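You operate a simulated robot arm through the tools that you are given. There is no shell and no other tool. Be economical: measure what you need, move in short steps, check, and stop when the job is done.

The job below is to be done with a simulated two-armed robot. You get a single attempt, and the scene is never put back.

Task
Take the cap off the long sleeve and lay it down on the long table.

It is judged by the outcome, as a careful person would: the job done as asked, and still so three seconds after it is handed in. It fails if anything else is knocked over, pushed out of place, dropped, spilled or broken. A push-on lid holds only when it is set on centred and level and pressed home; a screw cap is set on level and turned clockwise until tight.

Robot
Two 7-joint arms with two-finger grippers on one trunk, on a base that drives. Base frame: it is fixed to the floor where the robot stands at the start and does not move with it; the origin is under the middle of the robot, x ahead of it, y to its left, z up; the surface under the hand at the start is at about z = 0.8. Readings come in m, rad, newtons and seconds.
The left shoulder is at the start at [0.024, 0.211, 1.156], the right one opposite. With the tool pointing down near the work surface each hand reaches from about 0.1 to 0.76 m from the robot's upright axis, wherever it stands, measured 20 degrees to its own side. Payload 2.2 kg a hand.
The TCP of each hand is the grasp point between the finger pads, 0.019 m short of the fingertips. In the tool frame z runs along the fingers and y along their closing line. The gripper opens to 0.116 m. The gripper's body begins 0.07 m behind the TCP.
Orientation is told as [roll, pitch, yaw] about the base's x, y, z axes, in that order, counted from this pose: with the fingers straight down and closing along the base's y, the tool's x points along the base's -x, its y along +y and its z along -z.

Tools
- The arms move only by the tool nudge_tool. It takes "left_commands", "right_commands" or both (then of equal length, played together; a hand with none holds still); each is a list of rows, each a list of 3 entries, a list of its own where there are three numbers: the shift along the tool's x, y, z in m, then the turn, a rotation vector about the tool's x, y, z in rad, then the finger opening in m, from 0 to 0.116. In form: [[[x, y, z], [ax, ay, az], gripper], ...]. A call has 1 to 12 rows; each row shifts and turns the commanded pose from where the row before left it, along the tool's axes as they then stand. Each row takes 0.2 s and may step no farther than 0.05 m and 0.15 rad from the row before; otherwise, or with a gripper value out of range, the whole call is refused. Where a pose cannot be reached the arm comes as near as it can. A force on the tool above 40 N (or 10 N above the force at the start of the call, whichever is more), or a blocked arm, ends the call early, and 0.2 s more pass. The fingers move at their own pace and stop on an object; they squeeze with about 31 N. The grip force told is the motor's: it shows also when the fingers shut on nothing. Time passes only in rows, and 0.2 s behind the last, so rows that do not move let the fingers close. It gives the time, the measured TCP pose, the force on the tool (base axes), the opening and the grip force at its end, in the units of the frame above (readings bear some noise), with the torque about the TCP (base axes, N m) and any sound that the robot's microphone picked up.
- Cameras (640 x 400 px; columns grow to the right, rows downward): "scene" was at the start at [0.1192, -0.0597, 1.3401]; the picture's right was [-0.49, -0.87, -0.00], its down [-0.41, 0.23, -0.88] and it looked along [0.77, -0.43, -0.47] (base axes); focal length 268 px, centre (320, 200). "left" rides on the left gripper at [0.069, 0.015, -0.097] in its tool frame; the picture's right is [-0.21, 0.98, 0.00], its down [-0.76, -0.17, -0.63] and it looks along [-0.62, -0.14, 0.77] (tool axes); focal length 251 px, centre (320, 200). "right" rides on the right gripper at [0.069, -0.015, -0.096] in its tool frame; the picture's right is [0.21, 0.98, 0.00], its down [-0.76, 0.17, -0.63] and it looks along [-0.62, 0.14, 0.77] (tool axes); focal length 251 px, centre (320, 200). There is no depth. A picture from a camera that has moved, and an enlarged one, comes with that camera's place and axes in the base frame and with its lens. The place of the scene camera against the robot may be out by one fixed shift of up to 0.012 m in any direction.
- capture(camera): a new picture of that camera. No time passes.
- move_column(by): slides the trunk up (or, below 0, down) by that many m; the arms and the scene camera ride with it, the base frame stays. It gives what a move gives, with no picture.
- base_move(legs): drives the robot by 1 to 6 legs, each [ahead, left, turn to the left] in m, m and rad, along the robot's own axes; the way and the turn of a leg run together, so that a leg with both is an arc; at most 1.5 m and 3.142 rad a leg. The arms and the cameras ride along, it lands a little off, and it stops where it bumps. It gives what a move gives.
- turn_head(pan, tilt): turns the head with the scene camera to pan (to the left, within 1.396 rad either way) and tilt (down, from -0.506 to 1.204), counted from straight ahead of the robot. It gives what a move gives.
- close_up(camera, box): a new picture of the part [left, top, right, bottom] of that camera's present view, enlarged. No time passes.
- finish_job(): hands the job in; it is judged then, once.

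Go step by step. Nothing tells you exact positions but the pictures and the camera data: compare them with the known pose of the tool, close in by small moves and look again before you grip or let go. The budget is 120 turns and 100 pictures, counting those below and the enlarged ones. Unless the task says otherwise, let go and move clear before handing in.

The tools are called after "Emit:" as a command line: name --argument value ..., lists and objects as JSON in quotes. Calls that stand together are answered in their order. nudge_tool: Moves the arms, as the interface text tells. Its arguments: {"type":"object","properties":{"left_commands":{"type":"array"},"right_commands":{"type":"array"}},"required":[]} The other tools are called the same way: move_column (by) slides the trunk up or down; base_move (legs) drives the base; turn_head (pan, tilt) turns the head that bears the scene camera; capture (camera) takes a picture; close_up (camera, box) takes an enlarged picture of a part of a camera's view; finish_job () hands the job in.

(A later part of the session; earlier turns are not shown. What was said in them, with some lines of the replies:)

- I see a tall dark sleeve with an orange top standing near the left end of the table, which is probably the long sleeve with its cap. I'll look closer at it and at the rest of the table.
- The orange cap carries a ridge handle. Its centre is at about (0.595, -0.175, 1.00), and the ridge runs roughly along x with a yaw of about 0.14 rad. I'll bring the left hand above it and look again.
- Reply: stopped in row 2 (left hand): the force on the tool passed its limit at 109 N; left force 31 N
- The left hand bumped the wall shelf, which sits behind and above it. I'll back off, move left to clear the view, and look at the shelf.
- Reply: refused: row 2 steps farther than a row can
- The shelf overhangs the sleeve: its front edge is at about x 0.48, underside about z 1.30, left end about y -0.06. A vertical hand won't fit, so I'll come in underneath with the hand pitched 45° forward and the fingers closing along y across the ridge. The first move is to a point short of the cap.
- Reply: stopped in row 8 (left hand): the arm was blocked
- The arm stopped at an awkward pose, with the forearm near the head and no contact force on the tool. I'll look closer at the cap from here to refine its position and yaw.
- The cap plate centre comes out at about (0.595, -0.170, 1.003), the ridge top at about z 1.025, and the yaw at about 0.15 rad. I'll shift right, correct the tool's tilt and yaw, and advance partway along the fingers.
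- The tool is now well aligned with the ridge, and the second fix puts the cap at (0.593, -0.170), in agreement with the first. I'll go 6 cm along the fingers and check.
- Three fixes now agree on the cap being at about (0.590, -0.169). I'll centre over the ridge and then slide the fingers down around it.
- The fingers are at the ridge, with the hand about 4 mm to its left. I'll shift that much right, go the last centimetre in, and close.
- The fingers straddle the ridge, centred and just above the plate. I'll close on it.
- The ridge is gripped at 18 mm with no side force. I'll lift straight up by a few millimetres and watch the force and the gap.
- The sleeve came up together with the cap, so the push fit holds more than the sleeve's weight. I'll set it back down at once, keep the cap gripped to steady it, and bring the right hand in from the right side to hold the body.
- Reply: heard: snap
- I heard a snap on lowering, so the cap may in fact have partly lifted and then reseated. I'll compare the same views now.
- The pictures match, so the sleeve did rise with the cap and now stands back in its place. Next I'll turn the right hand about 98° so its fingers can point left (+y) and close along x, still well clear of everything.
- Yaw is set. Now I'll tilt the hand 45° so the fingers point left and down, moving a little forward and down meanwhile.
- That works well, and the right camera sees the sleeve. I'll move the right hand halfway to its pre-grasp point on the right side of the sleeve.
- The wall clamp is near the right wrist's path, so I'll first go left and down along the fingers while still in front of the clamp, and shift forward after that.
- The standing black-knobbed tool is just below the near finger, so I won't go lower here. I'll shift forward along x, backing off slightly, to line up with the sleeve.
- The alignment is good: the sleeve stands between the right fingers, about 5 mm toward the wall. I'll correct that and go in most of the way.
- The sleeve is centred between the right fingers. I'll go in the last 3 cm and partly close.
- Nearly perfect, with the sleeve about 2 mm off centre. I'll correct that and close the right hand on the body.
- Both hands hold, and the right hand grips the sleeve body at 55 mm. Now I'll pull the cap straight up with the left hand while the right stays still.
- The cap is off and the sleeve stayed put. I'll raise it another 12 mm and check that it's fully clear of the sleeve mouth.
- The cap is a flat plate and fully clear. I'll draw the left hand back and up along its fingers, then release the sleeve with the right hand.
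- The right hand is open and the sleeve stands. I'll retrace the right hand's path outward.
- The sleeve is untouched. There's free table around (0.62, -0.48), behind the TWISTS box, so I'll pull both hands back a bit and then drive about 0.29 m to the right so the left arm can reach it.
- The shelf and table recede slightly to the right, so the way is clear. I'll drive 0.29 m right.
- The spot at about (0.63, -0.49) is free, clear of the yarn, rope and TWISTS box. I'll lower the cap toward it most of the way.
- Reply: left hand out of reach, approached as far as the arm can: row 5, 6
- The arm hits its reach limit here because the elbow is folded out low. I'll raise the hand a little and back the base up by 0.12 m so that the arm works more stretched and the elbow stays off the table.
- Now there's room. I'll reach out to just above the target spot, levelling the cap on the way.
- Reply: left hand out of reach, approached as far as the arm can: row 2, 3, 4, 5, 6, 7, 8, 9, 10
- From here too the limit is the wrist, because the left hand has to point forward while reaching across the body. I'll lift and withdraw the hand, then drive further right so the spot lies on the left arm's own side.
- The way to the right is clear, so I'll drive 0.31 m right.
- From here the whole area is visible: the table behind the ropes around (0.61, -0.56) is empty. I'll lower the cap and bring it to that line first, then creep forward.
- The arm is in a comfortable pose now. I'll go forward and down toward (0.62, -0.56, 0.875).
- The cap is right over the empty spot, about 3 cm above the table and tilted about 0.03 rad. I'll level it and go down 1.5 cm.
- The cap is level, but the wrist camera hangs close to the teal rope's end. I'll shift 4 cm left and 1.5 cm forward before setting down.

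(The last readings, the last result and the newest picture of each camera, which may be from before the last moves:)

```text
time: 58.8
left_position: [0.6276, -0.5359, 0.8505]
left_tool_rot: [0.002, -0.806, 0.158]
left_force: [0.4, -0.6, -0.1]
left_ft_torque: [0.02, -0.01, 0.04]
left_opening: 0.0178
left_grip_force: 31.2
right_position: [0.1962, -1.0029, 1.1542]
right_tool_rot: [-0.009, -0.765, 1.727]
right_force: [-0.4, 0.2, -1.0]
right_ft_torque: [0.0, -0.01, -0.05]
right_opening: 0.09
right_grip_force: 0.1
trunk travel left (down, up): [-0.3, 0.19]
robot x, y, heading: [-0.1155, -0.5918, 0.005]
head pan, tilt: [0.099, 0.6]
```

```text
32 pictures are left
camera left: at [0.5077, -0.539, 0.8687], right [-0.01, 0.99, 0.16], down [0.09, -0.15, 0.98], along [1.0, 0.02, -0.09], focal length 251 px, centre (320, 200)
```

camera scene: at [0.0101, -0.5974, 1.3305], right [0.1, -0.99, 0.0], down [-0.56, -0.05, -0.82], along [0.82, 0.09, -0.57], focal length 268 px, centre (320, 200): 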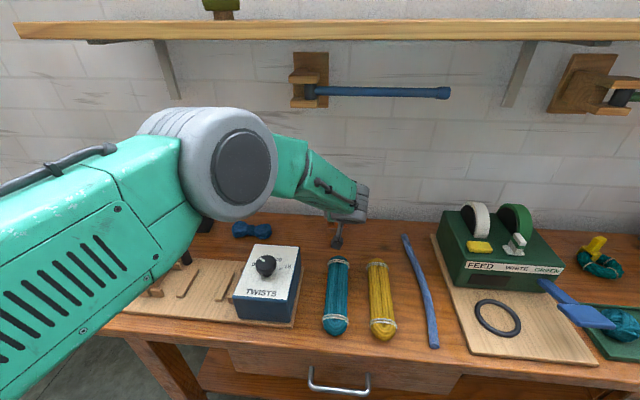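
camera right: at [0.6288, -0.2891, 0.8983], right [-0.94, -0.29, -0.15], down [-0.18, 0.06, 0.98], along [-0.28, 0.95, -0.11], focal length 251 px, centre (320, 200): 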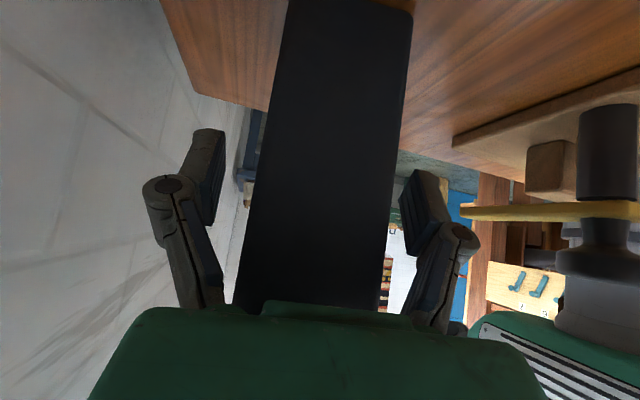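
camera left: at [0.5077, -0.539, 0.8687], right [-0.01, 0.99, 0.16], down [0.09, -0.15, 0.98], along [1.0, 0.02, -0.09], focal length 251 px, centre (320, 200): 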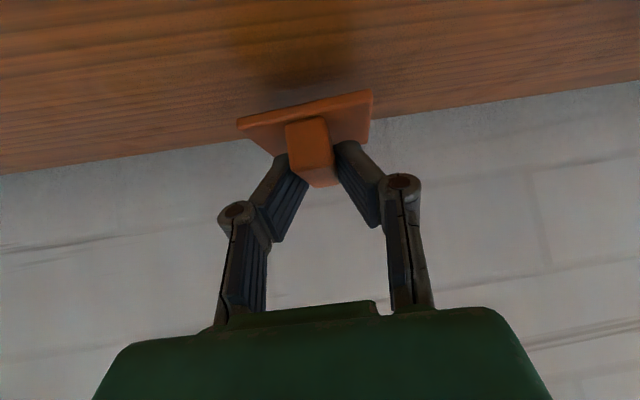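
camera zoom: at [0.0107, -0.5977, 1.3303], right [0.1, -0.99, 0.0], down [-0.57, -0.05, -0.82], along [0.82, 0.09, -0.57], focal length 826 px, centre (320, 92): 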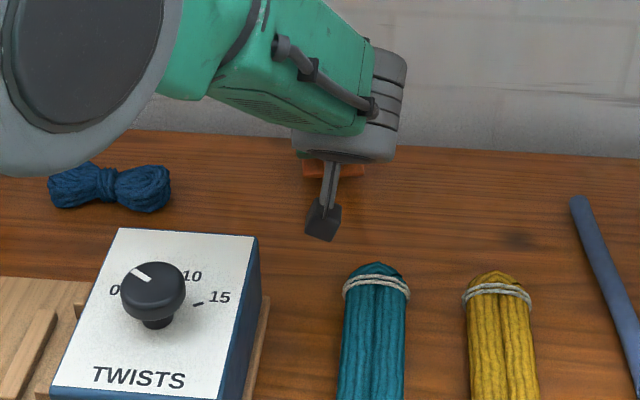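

Clear all round. I'll lower straight down in small steps, watching for contact.

Emit:
nudge_tool --left_commands '[[[0.0022, 0, 0.0021], [0, 0, 0], 0.0], [[0.0022, 0, 0.0021], [0, 0, 0], 0.0], [[0.0022, 0, 0.0021], [0, 0, 0], 0.0], [[0.0022, 0, 0.0021], [0, 0, 0], 0.0], [[0, 0, 0], [0, 0, 0], 0.0]]'

Emit:
capture --camera "left"

```text
time: 60.0
left_position: [0.6262, -0.5349, 0.8399]
left_tool_rot: [0.001, -0.805, 0.159]
left_force: [0.9, 0.8, -1.0]
left_ft_torque: [-0.01, -0.01, -0.02]
left_opening: 0.0179
left_grip_force: 30.9
right_position: [0.1957, -1.0032, 1.1543]
right_tool_rot: [-0.008, -0.761, 1.727]
right_force: [0.1, 0.0, -0.2]
right_ft_torque: [-0.04, -0.02, 0.01]
right_opening: 0.0902
right_grip_force: 0.0
trunk travel left (down, up): [-0.3, 0.19]
robot x, y, heading: [-0.1176, -0.5946, 0.0]
head pan, tilt: [0.099, 0.6]
```

```text
31 pictures are left
camera left: at [0.5073, -0.5374, 0.8567], right [-0.01, 0.99, 0.16], down [0.1, -0.15, 0.98], along [1.0, 0.03, -0.09], focal length 251 px, centre (320, 200)
```

left: 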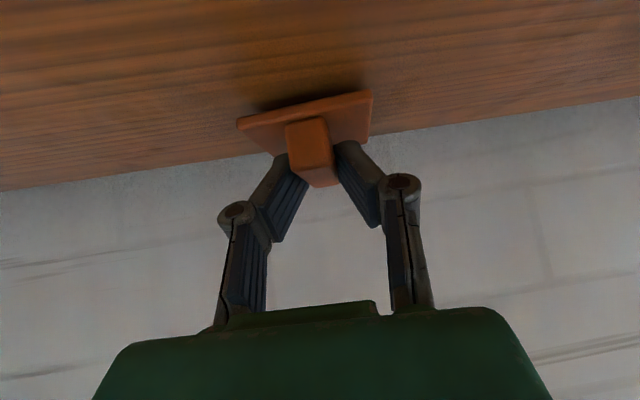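

Emit:
nudge_tool --left_commands '[[[0.0015, 0, 0.0014], [0, 0, 0], 0.0], [[0.0015, 0, 0.0014], [0, 0, 0], 0.0], [[0.0015, 0, 0.0014], [0, 0, 0], 0.0], [[0, 0, 0], [0, 0, 0], 0.0]]'

Emit:
close_up --camera "left" --box '[200, 40, 420, 200]'

```text
time: 61.0
left_position: [0.6259, -0.5334, 0.8331]
left_tool_rot: [0.002, -0.804, 0.159]
left_force: [0.9, -0.2, -1.0]
left_ft_torque: [0.01, 0.02, -0.05]
left_opening: 0.018
left_grip_force: 30.8
right_position: [0.1957, -1.0026, 1.1543]
right_tool_rot: [-0.009, -0.76, 1.726]
right_force: [-0.2, -0.4, -0.3]
right_ft_torque: [0.03, 0.02, -0.01]
right_opening: 0.0901
right_grip_force: 0.1
trunk travel left (down, up): [-0.3, 0.19]
robot x, y, heading: [-0.1159, -0.5859, 0.002]
head pan, tilt: [0.099, 0.6]
```

```text
2.50 times, centred on (310, 120) of left
camera zoom: at [0.5075, -0.5376, 0.8508], right [-0.01, 0.99, 0.16], down [0.09, -0.15, 0.98], along [1.0, 0.03, -0.09], focal length 629 px, centre (345, 400)
```

zoom: 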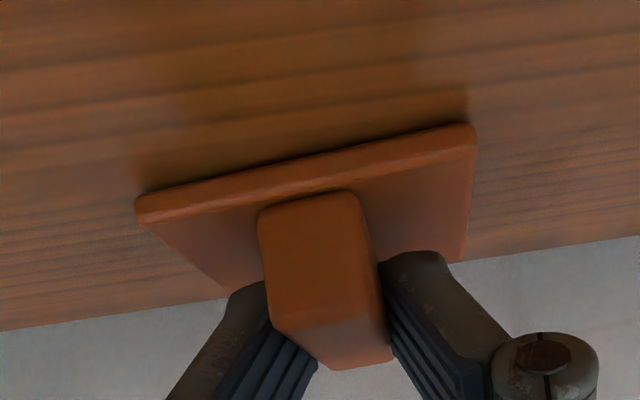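

Nearly touching; I'll go down in 1 mm steps.

Emit:
nudge_tool --left_commands '[[[0.0007, 0, 0.0007], [0, 0, 0], 0.0], [[0.0007, 0, 0.0007], [0, 0, 0], 0.0], [[0, 0, 0], [0, 0, 0], 0.0]]'

Emit:
close_up --camera "left" --box '[200, 40, 420, 200]'

```text
time: 61.8
left_position: [0.6256, -0.5334, 0.8328]
left_tool_rot: [0.002, -0.806, 0.16]
left_force: [0.2, -0.4, 4.8]
left_ft_torque: [-0.02, 0.12, -0.01]
left_opening: 0.0182
left_grip_force: 30.9
right_position: [0.1959, -1.0037, 1.1537]
right_tool_rot: [-0.009, -0.761, 1.727]
right_force: [0.0, -0.2, -0.3]
right_ft_torque: [-0.01, -0.01, 0.0]
right_opening: 0.0898
right_grip_force: 0.1
trunk travel left (down, up): [-0.3, 0.19]
robot x, y, heading: [-0.1186, -0.5923, -0.001]
head pan, tilt: [0.099, 0.6]
```

```text
2.50 times, centred on (310, 120) of left
camera zoom: at [0.5077, -0.5376, 0.8496], right [-0.01, 0.99, 0.16], down [0.09, -0.15, 0.98], along [1.0, 0.02, -0.09], focal length 629 px, centre (345, 400)
```

zoom: 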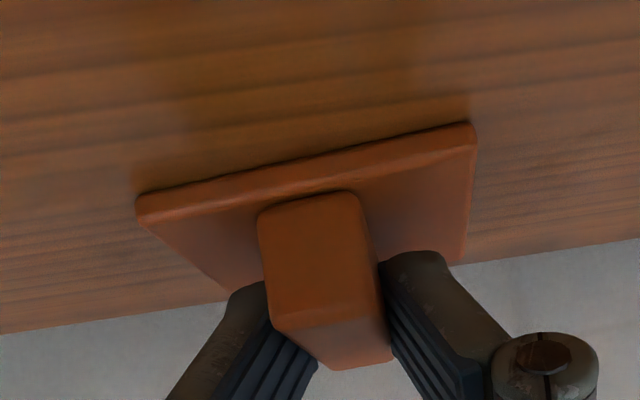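

The cap is touching the table (4.8 N upward). I'll open slowly and draw the hand back along its fingers.

Emit:
nudge_tool --left_commands '[[[0, 0, 0], [0, 0, 0], 0.022], [[0, 0, 0], [0, 0, 0], 0.032], [[0, 0, 0], [0, 0, 0], 0.045], [[0, 0, 0], [0, 0, 0], 0.05]]'

Emit:
capture --camera "left"

```text
time: 62.8
left_position: [0.6258, -0.5341, 0.8312]
left_tool_rot: [0.002, -0.804, 0.161]
left_force: [-0.2, 0.6, 0.0]
left_ft_torque: [-0.01, -0.04, -0.01]
left_opening: 0.05
left_grip_force: 0.1
right_position: [0.1955, -1.0023, 1.1533]
right_tool_rot: [-0.008, -0.761, 1.728]
right_force: [0.0, -0.6, 0.2]
right_ft_torque: [-0.04, -0.02, 0.01]
right_opening: 0.0901
right_grip_force: 0.1
trunk travel left (down, up): [-0.3, 0.19]
robot x, y, heading: [-0.1182, -0.5937, 0.003]
head pan, tilt: [0.099, 0.6]
```

```text
28 pictures are left
camera left: at [0.5076, -0.5375, 0.8487], right [-0.01, 0.99, 0.16], down [0.09, -0.15, 0.98], along [1.0, 0.03, -0.09], focal length 251 px, centre (320, 200)
```

left: 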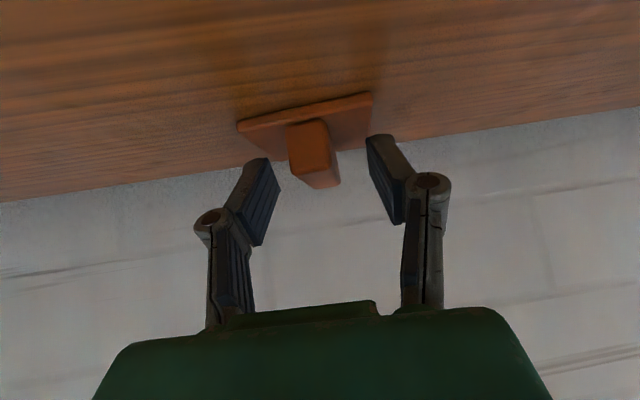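

The cap lies flat. I'll back the hand out up its own axis.

Emit:
nudge_tool --left_commands '[[[0, 0, -0.01], [0, 0, 0], 0.055], [[0, 0, -0.015], [0, 0, 0], 0.06], [[0, 0, -0.02], [0, 0, 0], 0.06], [[0, 0, -0.02], [0, 0, 0], 0.06], [[0, 0, -0.02], [0, 0, 0], 0.06], [[0, 0, -0.02], [0, 0, 0], 0.06], [[0, 0, -0.02], [0, 0, 0], 0.06], [[0, 0, -0.02], [0, 0, 0], 0.06], [[0, 0, -0.02], [0, 0, 0], 0.06]]'

Emit:
capture --camera "scene"

Emit:
capture --camera "left"

```text
time: 65.0
left_position: [0.5042, -0.5293, 0.924]
left_tool_rot: [-0.012, -0.758, 0.21]
left_force: [0.4, -0.2, 0.4]
left_ft_torque: [0.02, 0.01, 0.01]
left_opening: 0.0599
left_grip_force: 0.1
right_position: [0.1936, -0.9987, 1.1561]
right_tool_rot: [-0.012, -0.76, 1.73]
right_force: [0.2, -0.5, 0.0]
right_ft_torque: [0.01, 0.0, -0.02]
right_opening: 0.0899
right_grip_force: 0.0
trunk travel left (down, up): [-0.3, 0.19]
robot x, y, heading: [-0.118, -0.5914, 0.0]
head pan, tilt: [0.099, 0.6]
stopped in row 9 (left hand): the arm was blocked; the commanded pose is now the measured one
```

```text
27 pictures are left
camera scene: at [0.0102, -0.5974, 1.3304], right [0.1, -0.99, 0.0], down [-0.56, -0.05, -0.82], along [0.82, 0.09, -0.57], focal length 268 px, centre (320, 200)
```

scene: 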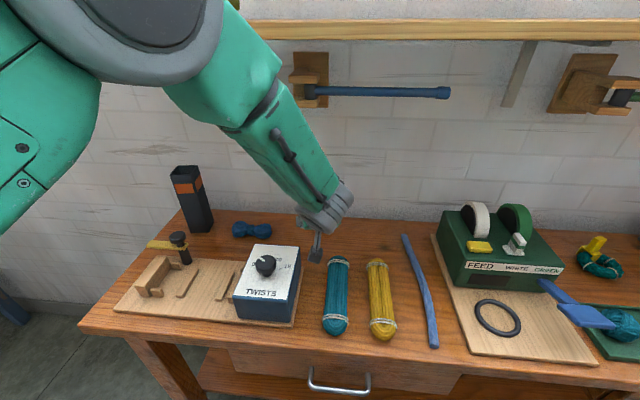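

```text
26 pictures are left
camera left: at [0.3868, -0.5391, 0.9467], right [-0.04, 0.99, 0.14], down [0.14, -0.13, 0.98], along [0.99, 0.06, -0.13], focal length 251 px, centre (320, 200)
```

left: 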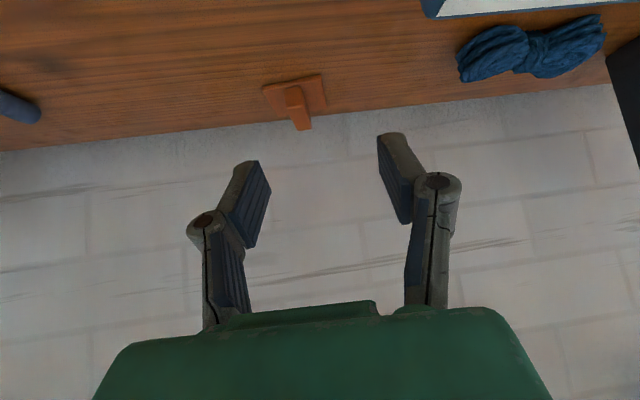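

The hand is clear and the cap lies on the table. One last check on the sleeve and the cap.

Emit:
close_up --camera "scene" --box '[130, 150, 400, 330]'

Emit:
close_up --camera "left" --box '[200, 40, 400, 170]'

```text
2.22 times, centred on (265, 240) of scene
camera zoom: at [0.0102, -0.5974, 1.3304], right [0.1, -0.99, 0.0], down [-0.56, -0.05, -0.82], along [0.82, 0.09, -0.57], focal length 597 px, centre (442, 111)
```

zoom: 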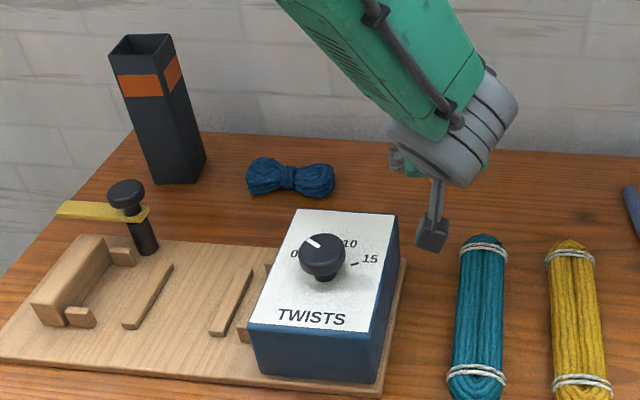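

```text
3.08 times, centred on (300, 105) of left
camera zoom: at [0.3868, -0.5391, 0.9467], right [-0.04, 0.99, 0.14], down [0.14, -0.13, 0.98], along [0.99, 0.06, -0.13], focal length 774 px, centre (382, 492)
```

zoom: 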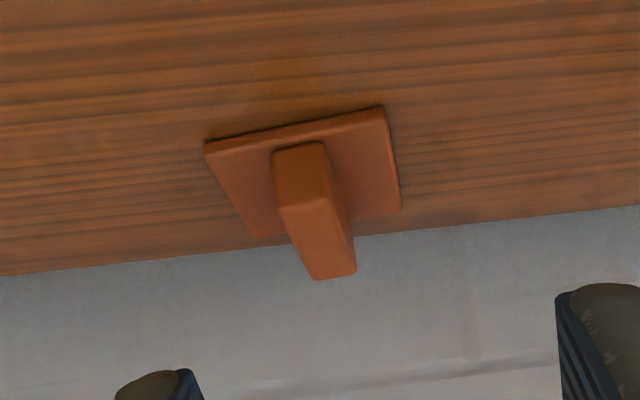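

I'll quickly verify that the TWISTS dial still points where it did at the start, since its pointer looks different from this side.

Emit:
close_up --camera "scene" --box '[225, 240, 305, 300]'

```text
6.67 times, centred on (265, 270) of scene
camera zoom: at [0.0102, -0.5974, 1.3304], right [0.1, -0.99, 0.0], down [-0.56, -0.05, -0.82], along [0.82, 0.09, -0.57], focal length 1790 px, centre (687, -267)
```

zoom: 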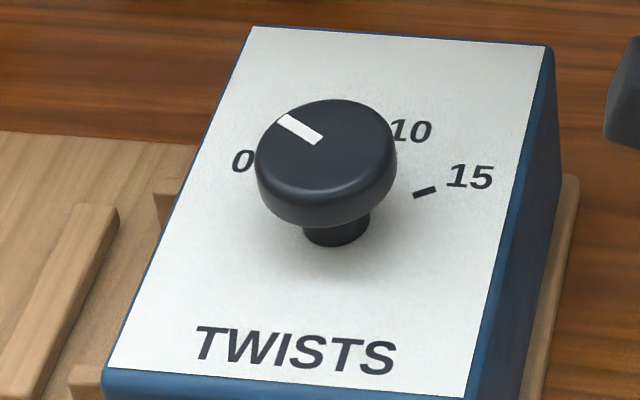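

The dial's mark still points forward-left, as it did at the start. The open sleeve stands in its place, the cap lies flat and free on the table, and both hands are clear.

Emit:
finish_job

```text
The job is handed in.
```

The cap is off the long sleeve and lies flat on the long table, behind the ropes. The sleeve still stands in its place.

During the job the left hand bumped the wall shelf once, and my first pull lifted the sleeve about 5 mm before I set it back down. Nothing looked knocked over or moved in the last pictures.
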